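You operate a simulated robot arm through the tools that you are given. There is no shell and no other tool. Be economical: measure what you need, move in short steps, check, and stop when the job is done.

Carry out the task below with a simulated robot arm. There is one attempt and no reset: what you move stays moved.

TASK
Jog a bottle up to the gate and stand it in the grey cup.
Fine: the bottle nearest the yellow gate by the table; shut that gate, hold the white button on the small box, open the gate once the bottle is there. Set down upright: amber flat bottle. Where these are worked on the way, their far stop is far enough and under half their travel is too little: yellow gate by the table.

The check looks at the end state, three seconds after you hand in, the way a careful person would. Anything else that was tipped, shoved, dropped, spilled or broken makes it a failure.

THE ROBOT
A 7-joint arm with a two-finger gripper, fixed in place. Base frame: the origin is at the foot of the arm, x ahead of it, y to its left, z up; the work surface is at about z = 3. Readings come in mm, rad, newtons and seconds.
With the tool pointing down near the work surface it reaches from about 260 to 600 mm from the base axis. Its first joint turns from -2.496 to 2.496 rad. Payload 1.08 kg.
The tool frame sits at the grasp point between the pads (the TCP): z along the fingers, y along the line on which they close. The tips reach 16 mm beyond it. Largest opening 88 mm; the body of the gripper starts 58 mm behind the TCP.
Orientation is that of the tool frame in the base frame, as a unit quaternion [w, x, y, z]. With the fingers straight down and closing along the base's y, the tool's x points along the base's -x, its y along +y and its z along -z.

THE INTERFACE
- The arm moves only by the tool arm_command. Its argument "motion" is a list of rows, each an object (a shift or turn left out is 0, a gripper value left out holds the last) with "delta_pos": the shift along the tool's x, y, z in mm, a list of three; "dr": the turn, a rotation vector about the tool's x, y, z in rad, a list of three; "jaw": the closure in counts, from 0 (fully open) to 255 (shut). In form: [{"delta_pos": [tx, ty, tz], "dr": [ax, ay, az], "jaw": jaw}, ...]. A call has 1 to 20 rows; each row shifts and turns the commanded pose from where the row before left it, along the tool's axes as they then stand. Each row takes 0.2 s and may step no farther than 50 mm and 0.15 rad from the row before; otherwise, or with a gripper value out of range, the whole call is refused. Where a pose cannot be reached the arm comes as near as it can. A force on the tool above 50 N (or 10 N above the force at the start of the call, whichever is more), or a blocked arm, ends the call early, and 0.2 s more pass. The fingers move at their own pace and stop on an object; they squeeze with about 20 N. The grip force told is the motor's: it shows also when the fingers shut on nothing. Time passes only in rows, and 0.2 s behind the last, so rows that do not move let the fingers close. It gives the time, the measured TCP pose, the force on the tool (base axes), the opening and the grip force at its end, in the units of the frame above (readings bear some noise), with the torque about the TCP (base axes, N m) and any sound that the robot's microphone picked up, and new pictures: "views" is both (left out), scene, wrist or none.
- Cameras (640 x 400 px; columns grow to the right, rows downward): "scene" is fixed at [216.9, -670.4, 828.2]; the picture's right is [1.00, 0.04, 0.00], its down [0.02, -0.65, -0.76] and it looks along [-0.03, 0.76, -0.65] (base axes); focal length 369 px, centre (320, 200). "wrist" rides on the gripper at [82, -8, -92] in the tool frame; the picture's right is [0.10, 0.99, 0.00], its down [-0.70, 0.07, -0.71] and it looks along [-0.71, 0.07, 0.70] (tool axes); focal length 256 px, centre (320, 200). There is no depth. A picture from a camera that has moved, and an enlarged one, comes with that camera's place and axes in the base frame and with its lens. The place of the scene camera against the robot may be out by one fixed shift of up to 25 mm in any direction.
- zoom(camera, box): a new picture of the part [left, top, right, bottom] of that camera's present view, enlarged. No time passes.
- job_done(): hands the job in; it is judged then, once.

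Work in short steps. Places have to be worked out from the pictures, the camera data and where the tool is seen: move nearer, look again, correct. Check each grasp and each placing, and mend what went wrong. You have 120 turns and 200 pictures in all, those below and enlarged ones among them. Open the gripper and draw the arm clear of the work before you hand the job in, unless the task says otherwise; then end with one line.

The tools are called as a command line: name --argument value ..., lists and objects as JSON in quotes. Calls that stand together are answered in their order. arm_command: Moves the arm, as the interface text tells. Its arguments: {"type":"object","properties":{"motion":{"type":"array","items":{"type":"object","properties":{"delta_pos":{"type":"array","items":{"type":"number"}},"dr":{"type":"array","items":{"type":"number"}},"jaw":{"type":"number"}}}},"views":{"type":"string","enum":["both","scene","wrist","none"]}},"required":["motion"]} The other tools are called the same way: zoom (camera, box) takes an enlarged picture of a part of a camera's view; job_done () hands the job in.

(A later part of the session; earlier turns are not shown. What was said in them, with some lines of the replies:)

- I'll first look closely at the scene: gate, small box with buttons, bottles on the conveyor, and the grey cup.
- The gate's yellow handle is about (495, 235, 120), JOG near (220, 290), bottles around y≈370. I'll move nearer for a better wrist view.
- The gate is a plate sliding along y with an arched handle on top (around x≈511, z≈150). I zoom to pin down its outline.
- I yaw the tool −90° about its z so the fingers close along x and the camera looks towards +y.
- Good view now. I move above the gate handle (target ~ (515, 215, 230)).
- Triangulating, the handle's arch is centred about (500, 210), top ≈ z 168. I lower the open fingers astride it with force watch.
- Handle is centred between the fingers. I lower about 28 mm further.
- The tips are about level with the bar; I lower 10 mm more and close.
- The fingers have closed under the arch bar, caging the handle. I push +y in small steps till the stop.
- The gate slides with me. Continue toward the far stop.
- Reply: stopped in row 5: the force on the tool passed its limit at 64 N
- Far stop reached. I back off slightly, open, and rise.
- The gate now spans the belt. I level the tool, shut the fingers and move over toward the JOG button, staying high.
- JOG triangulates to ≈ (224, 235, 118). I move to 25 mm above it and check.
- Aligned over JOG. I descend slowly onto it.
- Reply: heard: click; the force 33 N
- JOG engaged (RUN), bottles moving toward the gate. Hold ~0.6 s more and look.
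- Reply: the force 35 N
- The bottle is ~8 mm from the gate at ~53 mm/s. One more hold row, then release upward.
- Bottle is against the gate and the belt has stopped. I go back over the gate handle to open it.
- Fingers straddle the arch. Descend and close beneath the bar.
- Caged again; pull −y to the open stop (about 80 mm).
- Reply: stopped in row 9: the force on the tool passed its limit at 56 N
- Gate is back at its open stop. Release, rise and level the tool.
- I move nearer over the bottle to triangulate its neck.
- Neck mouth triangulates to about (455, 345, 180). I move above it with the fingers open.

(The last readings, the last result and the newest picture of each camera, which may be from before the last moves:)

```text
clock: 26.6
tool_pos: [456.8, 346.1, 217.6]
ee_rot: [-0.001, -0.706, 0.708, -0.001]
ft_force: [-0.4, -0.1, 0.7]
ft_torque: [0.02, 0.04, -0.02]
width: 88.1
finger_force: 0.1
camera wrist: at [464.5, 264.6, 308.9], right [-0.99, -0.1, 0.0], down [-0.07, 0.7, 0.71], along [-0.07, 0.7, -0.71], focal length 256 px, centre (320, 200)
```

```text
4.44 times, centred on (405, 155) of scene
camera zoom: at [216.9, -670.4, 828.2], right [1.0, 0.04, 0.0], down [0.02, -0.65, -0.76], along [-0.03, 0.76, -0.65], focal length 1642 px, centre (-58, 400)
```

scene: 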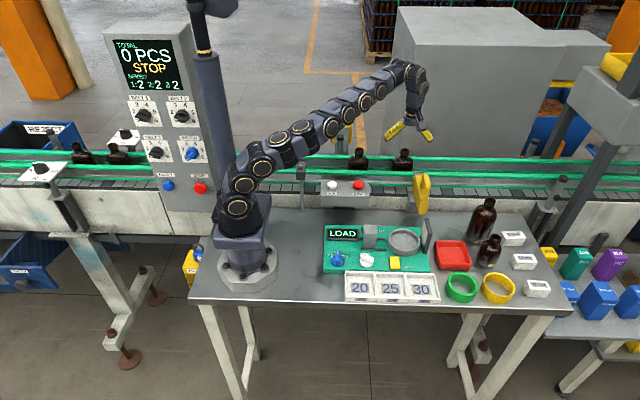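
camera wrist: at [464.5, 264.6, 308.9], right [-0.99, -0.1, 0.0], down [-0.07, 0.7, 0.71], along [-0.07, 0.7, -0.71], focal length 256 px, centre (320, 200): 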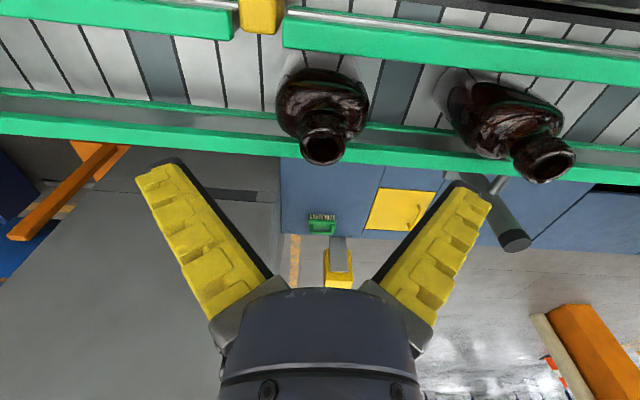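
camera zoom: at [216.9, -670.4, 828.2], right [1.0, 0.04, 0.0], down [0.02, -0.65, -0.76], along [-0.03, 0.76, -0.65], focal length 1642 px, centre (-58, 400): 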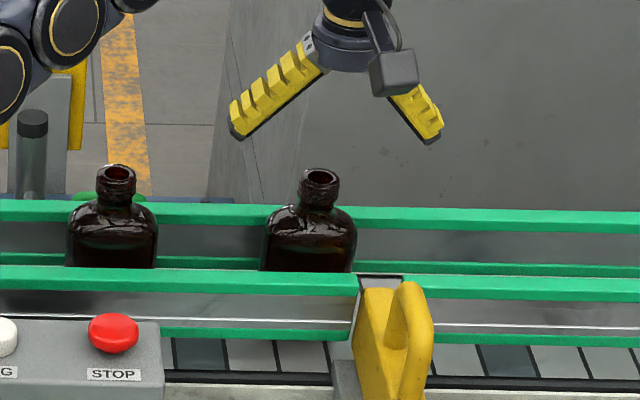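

Neck is at about (454, 346). I trim x by −3 mm and descend so the pads flank the neck (TCP z≈167).

arm_command --motion '[{"delta_pos": [0, 3, 10]}, {"delta_pos": [0, 0, 20]}, {"delta_pos": [0, 0, 20]}, {"delta_pos": [0, 0, 0]}]'

zoom --camera "scene" --box '[350, 110, 460, 200]'

```text
clock: 27.6
tool_pos: [452.6, 347.1, 167.2]
ee_rot: [-0.002, -0.707, 0.708, -0.001]
ft_force: [-0.6, 0.9, 0.0]
ft_torque: [0.0, 0.0, 0.0]
width: 87.9
finger_force: 0.1
camera wrist: at [461.4, 265.5, 258.9], right [-0.99, -0.1, 0.0], down [-0.07, 0.7, 0.71], along [-0.07, 0.7, -0.71], focal length 256 px, centre (320, 200)
```

scene: 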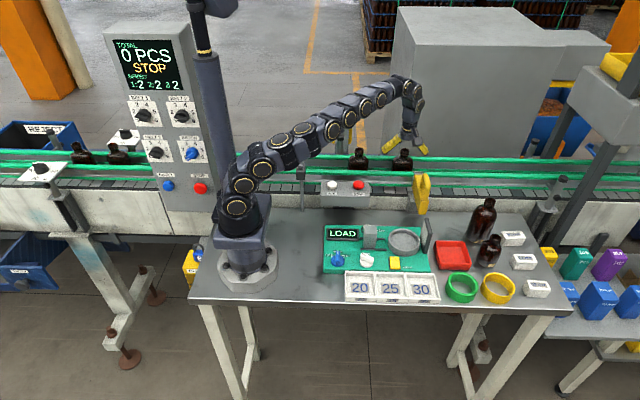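
wrist: 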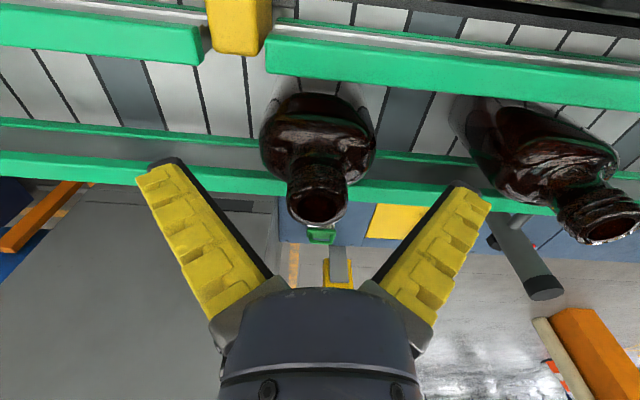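

```text
4.44 times, centred on (405, 155) of scene
camera zoom: at [216.9, -670.4, 828.2], right [1.0, 0.04, 0.0], down [0.02, -0.65, -0.76], along [-0.03, 0.76, -0.65], focal length 1642 px, centre (-58, 400)
```

zoom: 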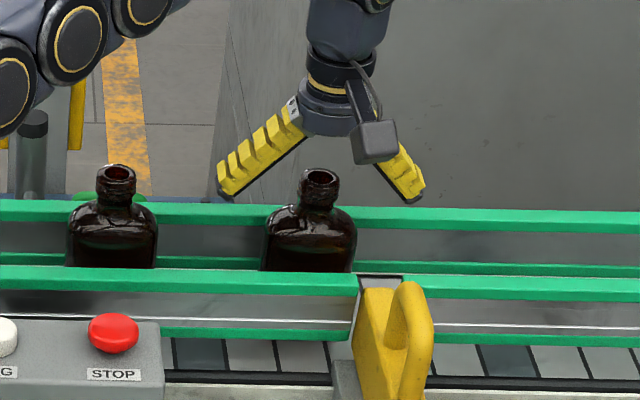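

Aligned: neck between the pads. Close the gripper.

arm_command --motion '[{"jaw": 150}, {"jaw": 200}, {"jaw": 255}, {"jaw": 255}, {"jaw": 255}]'

zoom --camera "scene" --box '[350, 110, 460, 200]'

```text
clock: 28.8
tool_pos: [452.6, 347.0, 169.9]
ee_rot: [0.001, -0.707, 0.708, -0.002]
ft_force: [2.8, -0.6, 12.2]
ft_torque: [-0.03, -0.06, -0.06]
width: 18.6
finger_force: 20.2
camera wrist: at [461.8, 265.4, 260.0], right [-0.99, -0.1, 0.0], down [-0.07, 0.7, 0.71], along [-0.07, 0.7, -0.71], focal length 256 px, centre (320, 200)
```

scene: 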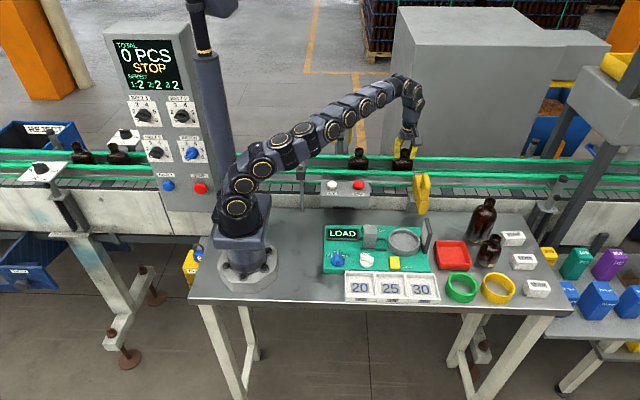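
wrist: 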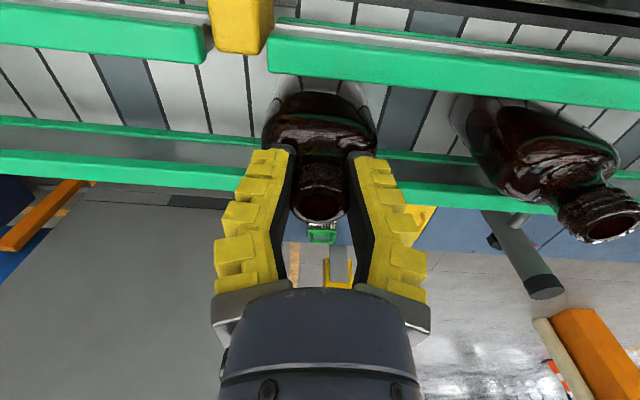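

```text
4.44 times, centred on (405, 155) of scene
camera zoom: at [216.9, -670.4, 828.2], right [1.0, 0.04, 0.0], down [0.02, -0.65, -0.76], along [-0.03, 0.76, -0.65], focal length 1642 px, centre (-58, 400)
```

zoom: 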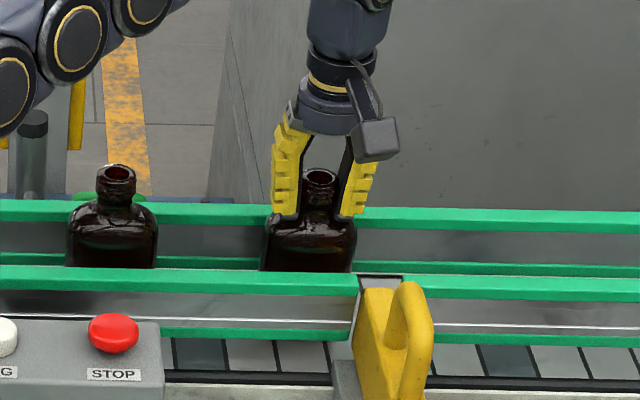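

Gripped at 18.6 mm just under the neck ring. Lift gently and check.

arm_command --motion '[{"delta_pos": [0, 0, -5]}, {"delta_pos": [0, 0, -10]}, {"delta_pos": [0, 0, -15]}, {"delta_pos": [0, 0, 0]}]'

zoom --camera "scene" --box '[350, 110, 460, 200]'

```text
clock: 29.8
tool_pos: [452.1, 347.1, 199.1]
ee_rot: [-0.001, -0.707, 0.708, 0.0]
ft_force: [-0.4, -0.6, -1.7]
ft_torque: [-0.02, -0.03, 0.02]
width: 17.4
finger_force: 19.6
camera wrist: at [460.4, 265.0, 290.2], right [-0.99, -0.1, 0.0], down [-0.07, 0.7, 0.71], along [-0.07, 0.7, -0.71], focal length 256 px, centre (320, 200)
```

scene: 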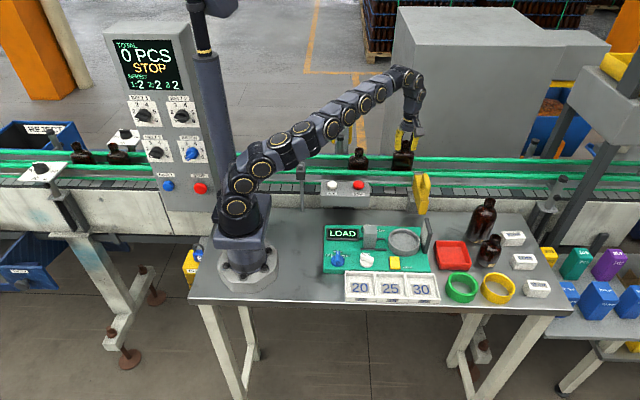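
wrist: 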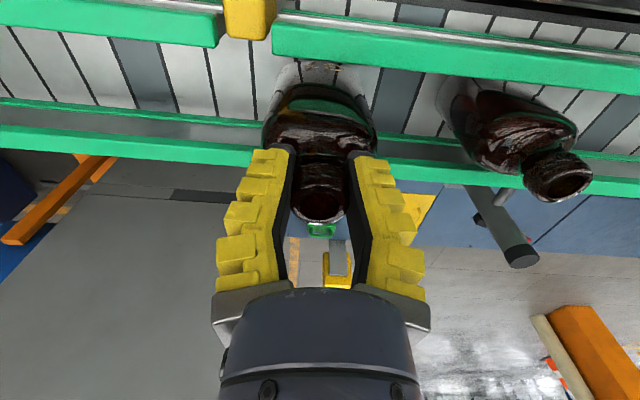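

```text
4.44 times, centred on (405, 155) of scene
camera zoom: at [216.9, -670.4, 828.2], right [1.0, 0.04, 0.0], down [0.02, -0.65, -0.76], along [-0.03, 0.76, -0.65], focal length 1642 px, centre (-58, 400)
```

zoom: 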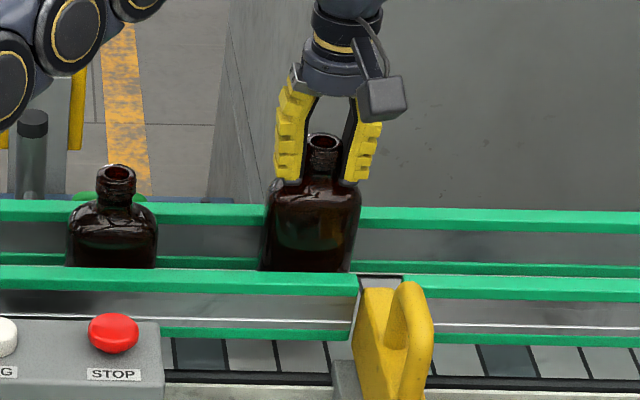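

Bottle is held and upright. Lift well clear, then carry slowly toward the cup, est. (430, 84).

arm_command --motion '[{"delta_pos": [0, 0, -15]}, {"delta_pos": [0, 0, -20]}, {"delta_pos": [0, 0, -20]}, {"delta_pos": [0, 0, -20]}, {"delta_pos": [0, 0, -15]}, {"delta_pos": [10, 1, 0]}, {"delta_pos": [20, 2, 0]}, {"delta_pos": [25, 2, 0]}, {"delta_pos": [25, 2, 0]}, {"delta_pos": [25, 2, 0]}, {"delta_pos": [25, 2, 0]}, {"delta_pos": [25, 2, 0]}, {"delta_pos": [25, 2, 0]}, {"delta_pos": [20, 2, 0]}, {"delta_pos": [10, 1, 0]}, {"delta_pos": [0, 0, 0]}]'

zoom --camera "scene" --box '[320, 130, 480, 280]'

```text
clock: 33.2
tool_pos: [436.0, 137.0, 287.7]
ee_rot: [0.0, -0.706, 0.708, -0.001]
ft_force: [0.1, 0.0, -1.1]
ft_torque: [-0.01, 0.0, -0.01]
width: 17.3
finger_force: 19.9
camera wrist: at [443.4, 55.8, 379.1], right [-0.99, -0.1, 0.0], down [-0.07, 0.7, 0.71], along [-0.07, 0.7, -0.71], focal length 256 px, centre (320, 200)
```

scene: 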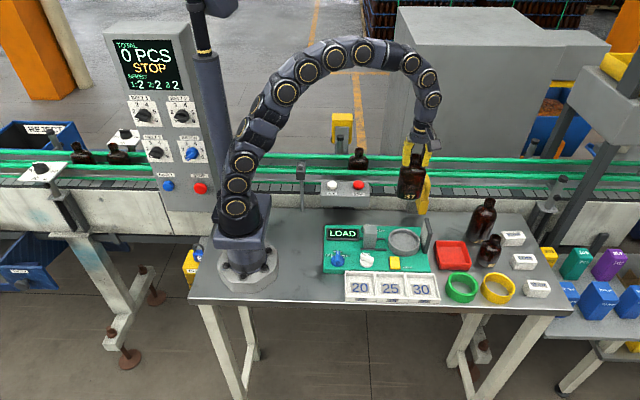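
wrist: 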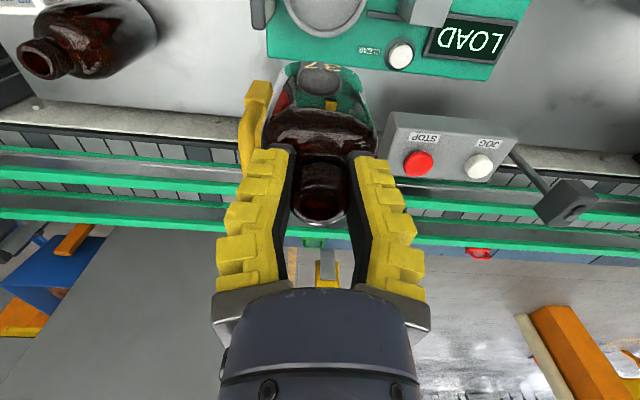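

```text
2.67 times, centred on (400, 205) of scene
camera zoom: at [216.9, -670.4, 828.2], right [1.0, 0.04, 0.0], down [0.02, -0.65, -0.76], along [-0.03, 0.76, -0.65], focal length 985 px, centre (107, 187)
```

zoom: 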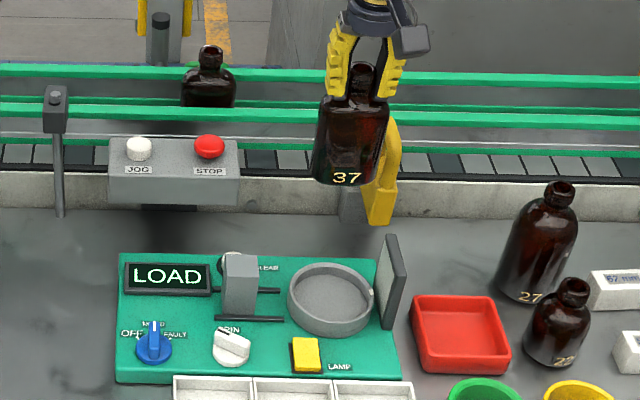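

Bottle hangs upright. I move over the cup (y≈82) to see it in the wrist view.

arm_command --motion '[{"delta_pos": [10, 0, 0]}, {"delta_pos": [18, 1, 0]}, {"delta_pos": [18, 1, 0]}, {"delta_pos": [9, 0, 0]}, {"delta_pos": [0, 0, 0]}, {"delta_pos": [0, 0, 0]}]'

zoom --camera "wrist" --box '[240, 0, 400, 100]'

zoom --camera "scene" --box '[320, 130, 480, 280]'

```text
clock: 34.6
tool_pos: [433.4, 82.0, 288.7]
ee_rot: [-0.001, -0.706, 0.708, 0.0]
ft_force: [0.0, -0.1, -2.2]
ft_torque: [0.01, 0.0, 0.05]
width: 17.4
finger_force: 19.7
camera wrist: at [441.6, 1.3, 380.8], right [-0.99, -0.1, 0.0], down [-0.07, 0.7, 0.71], along [-0.07, 0.7, -0.71], focal length 256 px, centre (320, 200)
```

scene: 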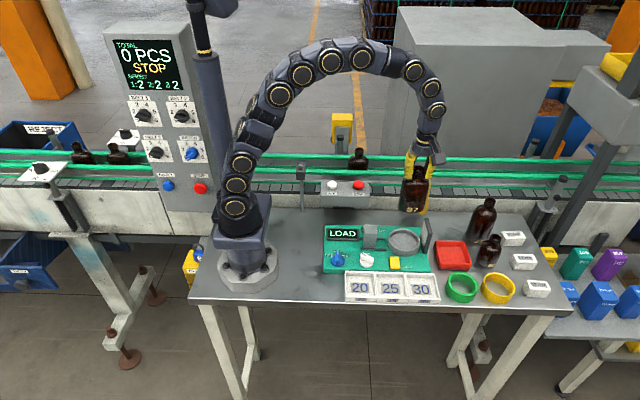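
wrist: 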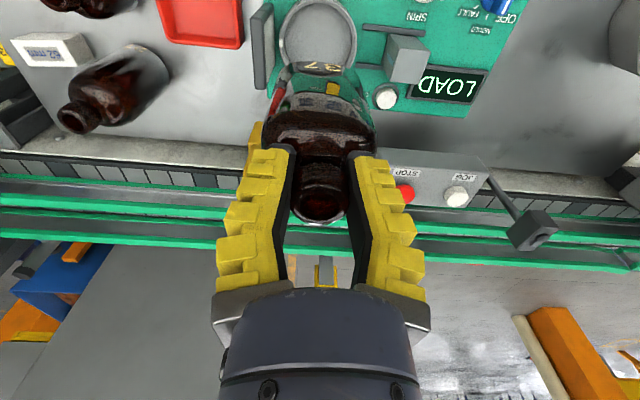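

```text
4.00 times, centred on (320, 50) of wrist
camera zoom: at [441.6, 1.3, 380.8], right [-0.99, -0.1, 0.0], down [-0.07, 0.7, 0.71], along [-0.07, 0.7, -0.71], focal length 1024 px, centre (320, 800)
```

zoom: 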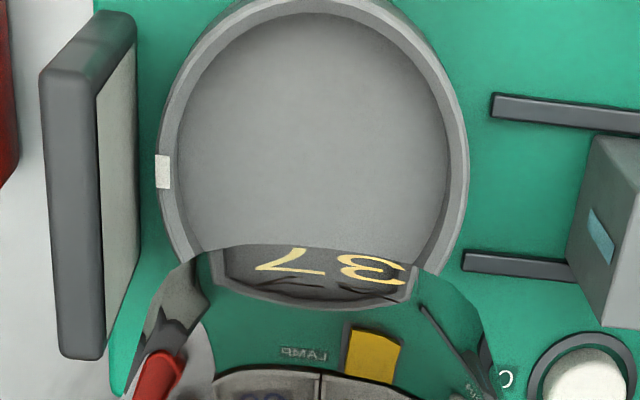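

```text
2.67 times, centred on (400, 205) of scene
camera zoom: at [216.9, -670.4, 828.2], right [1.0, 0.04, 0.0], down [0.02, -0.65, -0.76], along [-0.03, 0.76, -0.65], focal length 985 px, centre (107, 187)
```

zoom: 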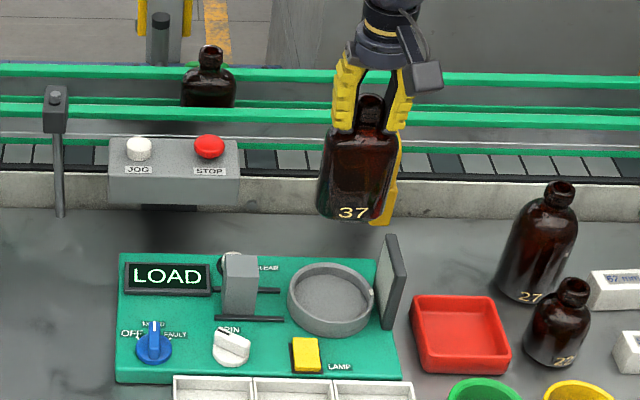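

Cup centre ≈ (436, 76). Bottle bottom is ≈120 mm below TCP. Align and lower to TCP z≈195, then look.

arm_command --motion '[{"delta_pos": [6, -2.5, 5]}, {"delta_pos": [0, 0, 20]}, {"delta_pos": [0, 0, 25]}, {"delta_pos": [0, 0, 25]}, {"delta_pos": [0, 0, 15]}, {"delta_pos": [0, 0, 0]}]'

zoom --camera "wrist" --box '[240, 0, 400, 100]'

zoom --camera "scene" --box '[350, 150, 470, 270]'

```text
clock: 36.0
tool_pos: [436.0, 76.4, 199.4]
ee_rot: [0.0, -0.706, 0.708, -0.001]
ft_force: [1.1, 0.6, -2.2]
ft_torque: [0.01, 0.02, -0.01]
width: 17.4
finger_force: 19.8
camera wrist: at [444.3, -5.8, 290.6], right [-0.99, -0.1, 0.0], down [-0.07, 0.7, 0.71], along [-0.07, 0.7, -0.71], focal length 256 px, centre (320, 200)
```

scene: 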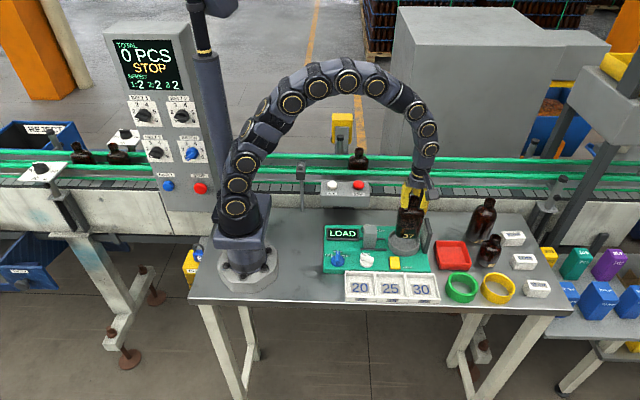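
wrist: 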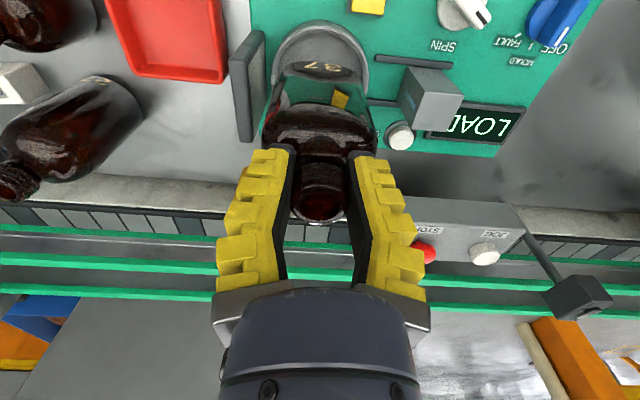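

```text
4.00 times, centred on (320, 50) of wrist
camera zoom: at [444.3, -5.8, 290.6], right [-0.99, -0.1, 0.0], down [-0.07, 0.7, 0.71], along [-0.07, 0.7, -0.71], focal length 1024 px, centre (320, 800)
```

zoom: 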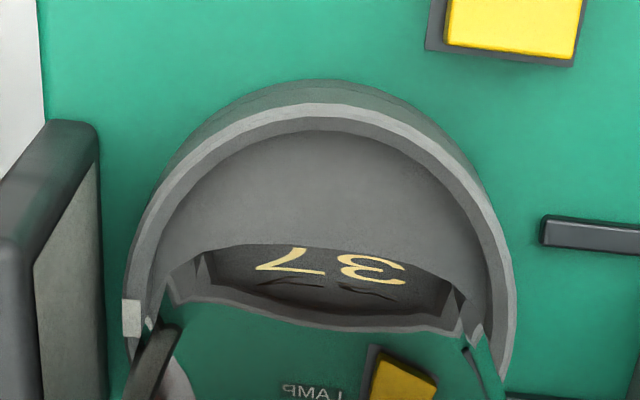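

```text
3.33 times, centred on (410, 210) of scene
camera zoom: at [216.9, -670.4, 828.2], right [1.0, 0.04, 0.0], down [0.02, -0.65, -0.76], along [-0.03, 0.76, -0.65], focal length 1231 px, centre (20, 167)
```

zoom: 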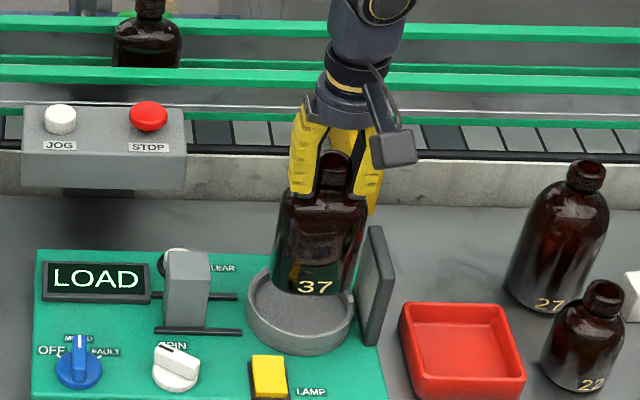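

Cup centre refines to about (436, 80), rim z≈46. Shift +3.5 mm in y and lower 20 mm, then check against the rim.

arm_command --motion '[{"delta_pos": [-3.5, 0, 5]}, {"delta_pos": [0, 0, 8]}, {"delta_pos": [0, 0, 7]}, {"delta_pos": [0, 0, 0]}]'

zoom --camera "wrist" --box '[240, 0, 400, 100]'

zoom --camera "scene" --box '[380, 190, 440, 260]'

```text
clock: 37.0
tool_pos: [433.8, 80.6, 179.1]
ee_rot: [0.0, -0.707, 0.708, 0.0]
ft_force: [-0.2, 0.0, -1.0]
ft_torque: [0.01, -0.02, -0.03]
width: 17.4
finger_force: 19.8
camera wrist: at [442.8, -2.1, 270.3], right [-0.99, -0.1, 0.0], down [-0.07, 0.7, 0.71], along [-0.07, 0.7, -0.71], focal length 256 px, centre (320, 200)
```

scene: 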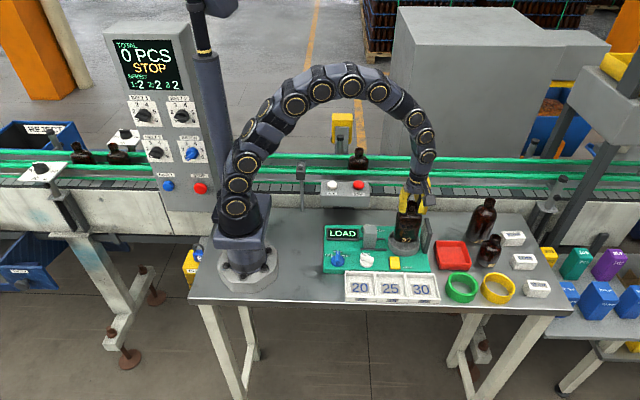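
wrist: 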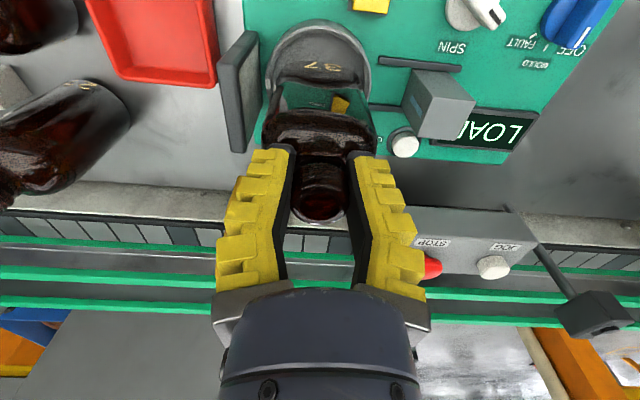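

```text
4.00 times, centred on (320, 50) of wrist
camera zoom: at [442.8, -2.1, 270.3], right [-0.99, -0.1, 0.0], down [-0.07, 0.7, 0.71], along [-0.07, 0.7, -0.71], focal length 1024 px, centre (320, 800)
```

zoom: 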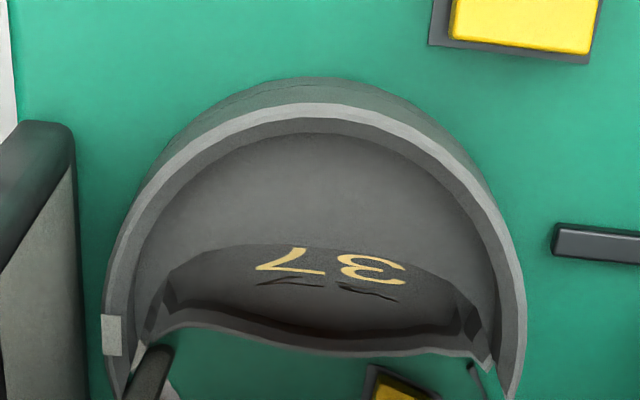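

```text
5.71 times, centred on (410, 225) of scene
camera zoom: at [216.9, -670.4, 828.2], right [1.0, 0.04, 0.0], down [0.02, -0.65, -0.76], along [-0.03, 0.76, -0.65], focal length 2110 px, centre (-194, 57)
```

zoom: 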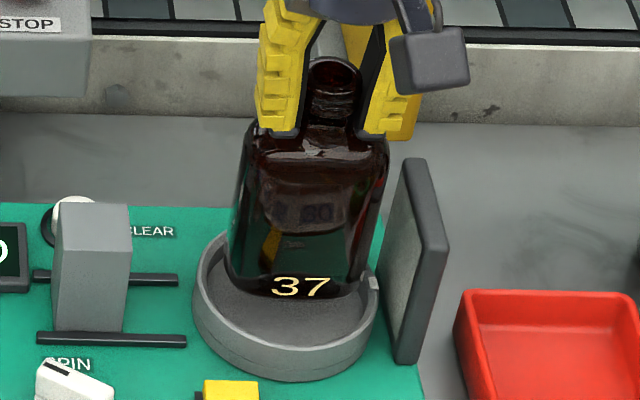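

Bottle is centred inside the rim outline. Lower further in small steps watching force.

arm_command --motion '[{"delta_pos": [0, -1, 6]}, {"delta_pos": [0, 0, 6]}, {"delta_pos": [0, 0, 6]}, {"delta_pos": [0, 0, 0]}]'

zoom --camera "scene" --box '[380, 190, 440, 260]'

```text
clock: 38.0
tool_pos: [436.5, 79.1, 161.1]
ee_rot: [0.001, 0.707, -0.707, 0.002]
ft_force: [-0.2, -0.2, -1.6]
ft_torque: [-0.02, -0.02, 0.0]
width: 17.5
finger_force: 20.2
camera wrist: at [444.3, -2.3, 252.5], right [-0.99, -0.1, 0.0], down [-0.07, 0.7, 0.71], along [-0.07, 0.7, -0.71], focal length 256 px, centre (320, 200)
```

scene: 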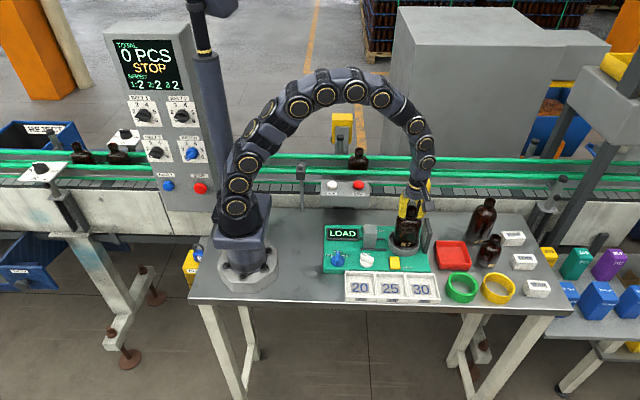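
wrist: 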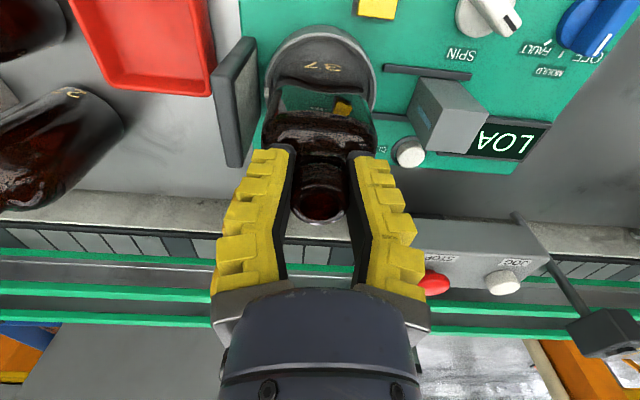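

```text
5.71 times, centred on (410, 225) of scene
camera zoom: at [216.9, -670.4, 828.2], right [1.0, 0.04, 0.0], down [0.02, -0.65, -0.76], along [-0.03, 0.76, -0.65], focal length 2110 px, centre (-194, 57)
```

zoom: 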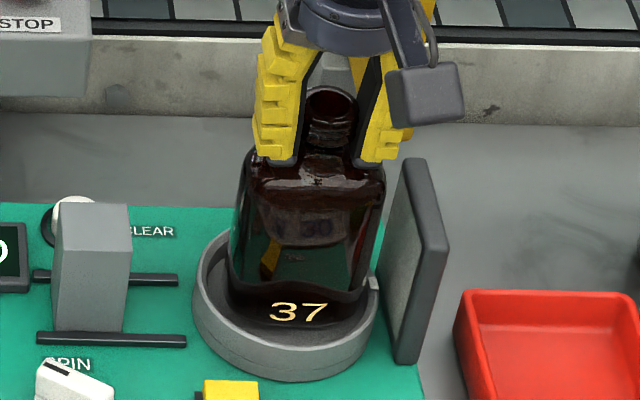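

Still hanging free and centred. Continue in 3 mm steps.

arm_command --motion '[{"delta_pos": [0, 0, 3]}, {"delta_pos": [0, 0, 3]}, {"delta_pos": [0, 0, 3]}, {"delta_pos": [0, 0, 0]}]' --views "none"

```text
clock: 39.0
tool_pos: [435.4, 79.1, 153.5]
ee_rot: [0.0, -0.706, 0.709, -0.002]
ft_force: [1.6, -1.4, 12.7]
ft_torque: [0.05, -0.03, -0.04]
width: 18.3
finger_force: 19.7
```

Contact at TCP z≈153.5. Check that it's on the cup floor, not the rim.

zoom --camera "scene" --box '[380, 190, 440, 260]'

zoom --camera "wrist" --box '[240, 0, 400, 100]'

```text
5.71 times, centred on (410, 225) of scene
camera zoom: at [216.9, -670.4, 828.2], right [1.0, 0.04, 0.0], down [0.02, -0.65, -0.76], along [-0.03, 0.76, -0.65], focal length 2110 px, centre (-194, 57)
```

zoom: 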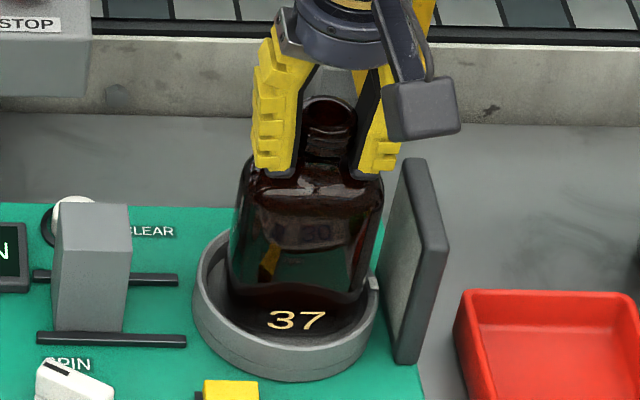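

```text
4.00 times, centred on (320, 50) of wrist
camera zoom: at [444.3, -1.8, 244.6], right [-0.99, -0.1, 0.0], down [-0.07, 0.7, 0.71], along [-0.07, 0.7, -0.71], focal length 1024 px, centre (320, 800)
```

zoom: 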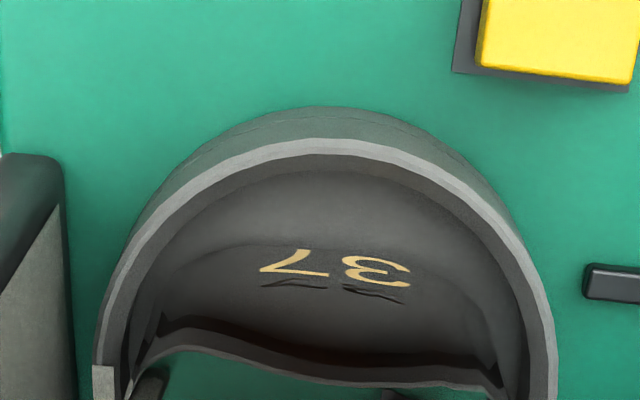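

It is inside the cup on its floor. Ease the load by 2 mm, open partly, and check.

arm_command --motion '[{"delta_pos": [0, 0, -2]}, {"delta_pos": [0, 0, 0]}, {"jaw": 190}, {"jaw": 150}, {"jaw": 110}, {"jaw": 110}]'

zoom --camera "scene" --box '[350, 160, 470, 270]'

```text
clock: 40.4
tool_pos: [434.6, 79.9, 154.3]
ee_rot: [-0.001, -0.707, 0.707, -0.001]
ft_force: [0.4, 0.0, 0.7]
ft_torque: [-0.03, -0.02, 0.02]
width: 54.4
finger_force: 3.0
camera wrist: at [444.4, -1.8, 245.6], right [-0.99, -0.1, 0.0], down [-0.07, 0.7, 0.71], along [-0.07, 0.7, -0.71], focal length 256 px, centre (320, 200)
```

scene: 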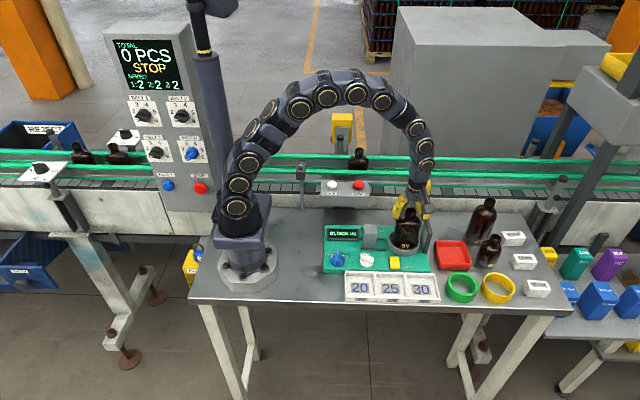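
wrist: 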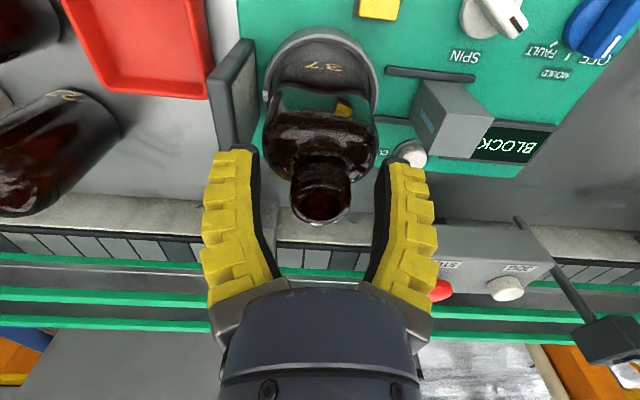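

```text
3.64 times, centred on (410, 215) of scene
camera zoom: at [216.9, -670.4, 828.2], right [1.0, 0.04, 0.0], down [0.02, -0.65, -0.76], along [-0.03, 0.76, -0.65], focal length 1343 px, centre (-7, 146)
```

zoom: 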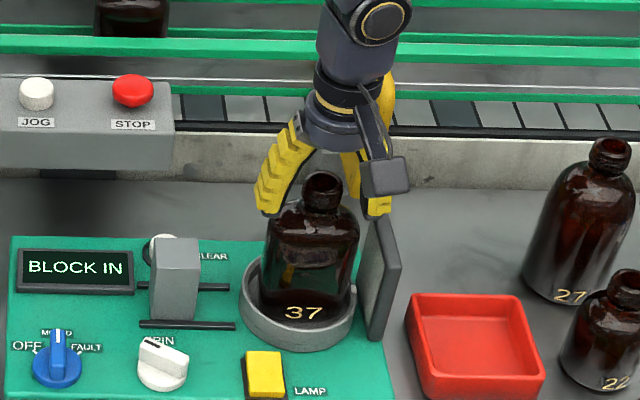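

Bottle stands upright in the cup. Rise straight up and draw clear.

arm_command --motion '[{"jaw": 60}, {"delta_pos": [0, 0, -20]}, {"delta_pos": [0, 0, -35]}, {"delta_pos": [0, 0, -40]}, {"delta_pos": [0, 0, -40]}, {"delta_pos": [-40, 20, -10]}, {"delta_pos": [-40, 20, 0]}, {"delta_pos": [0, 0, 0]}]'

zoom --camera "scene" --box '[350, 160, 470, 270]'

```text
clock: 42.2
tool_pos: [396.5, 159.9, 299.9]
ee_rot: [-0.001, -0.707, 0.708, -0.001]
ft_force: [0.6, -0.9, 0.4]
ft_torque: [0.03, 0.01, -0.02]
width: 70.4
finger_force: 2.4
camera wrist: at [404.8, 77.6, 390.3], right [-0.99, -0.1, 0.0], down [-0.07, 0.7, 0.71], along [-0.07, 0.7, -0.71], focal length 256 px, centre (320, 200)
```

scene: 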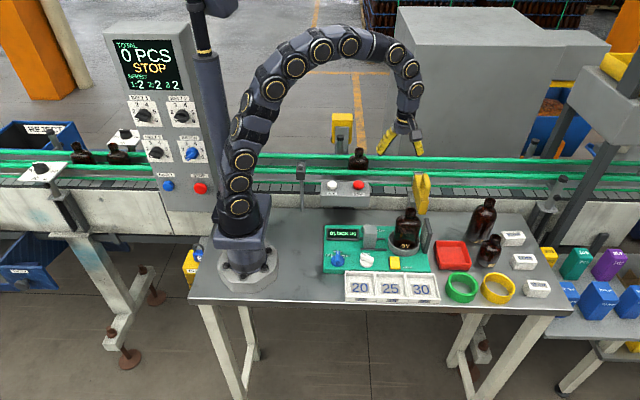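
wrist: 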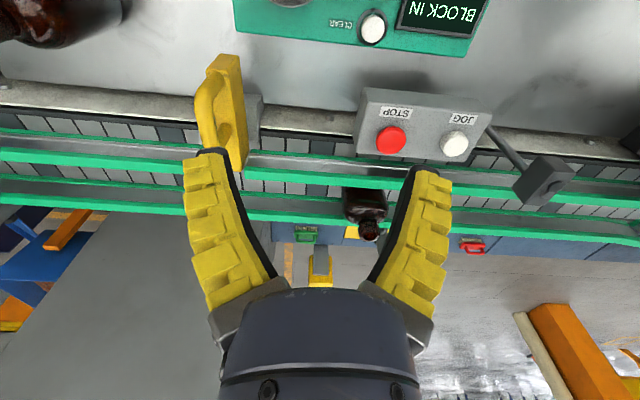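

```text
3.64 times, centred on (410, 215) of scene
camera zoom: at [216.9, -670.4, 828.2], right [1.0, 0.04, 0.0], down [0.02, -0.65, -0.76], along [-0.03, 0.76, -0.65], focal length 1343 px, centre (-7, 146)
```

zoom: 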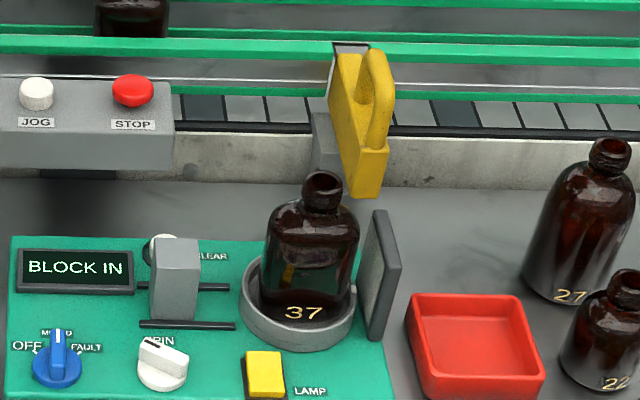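

The bottle is upright in the grey cup, the gate is fully open, the belt is stopped, the other bottles are standing, and the arm is clear. I hand the job in.

job_done

```text
The job is handed in.
```

I jogged the bottle nearest the yellow gate up to it, opened the gate again, and stood the bottle upright in the grey cup, with the gripper open and the arm clear.
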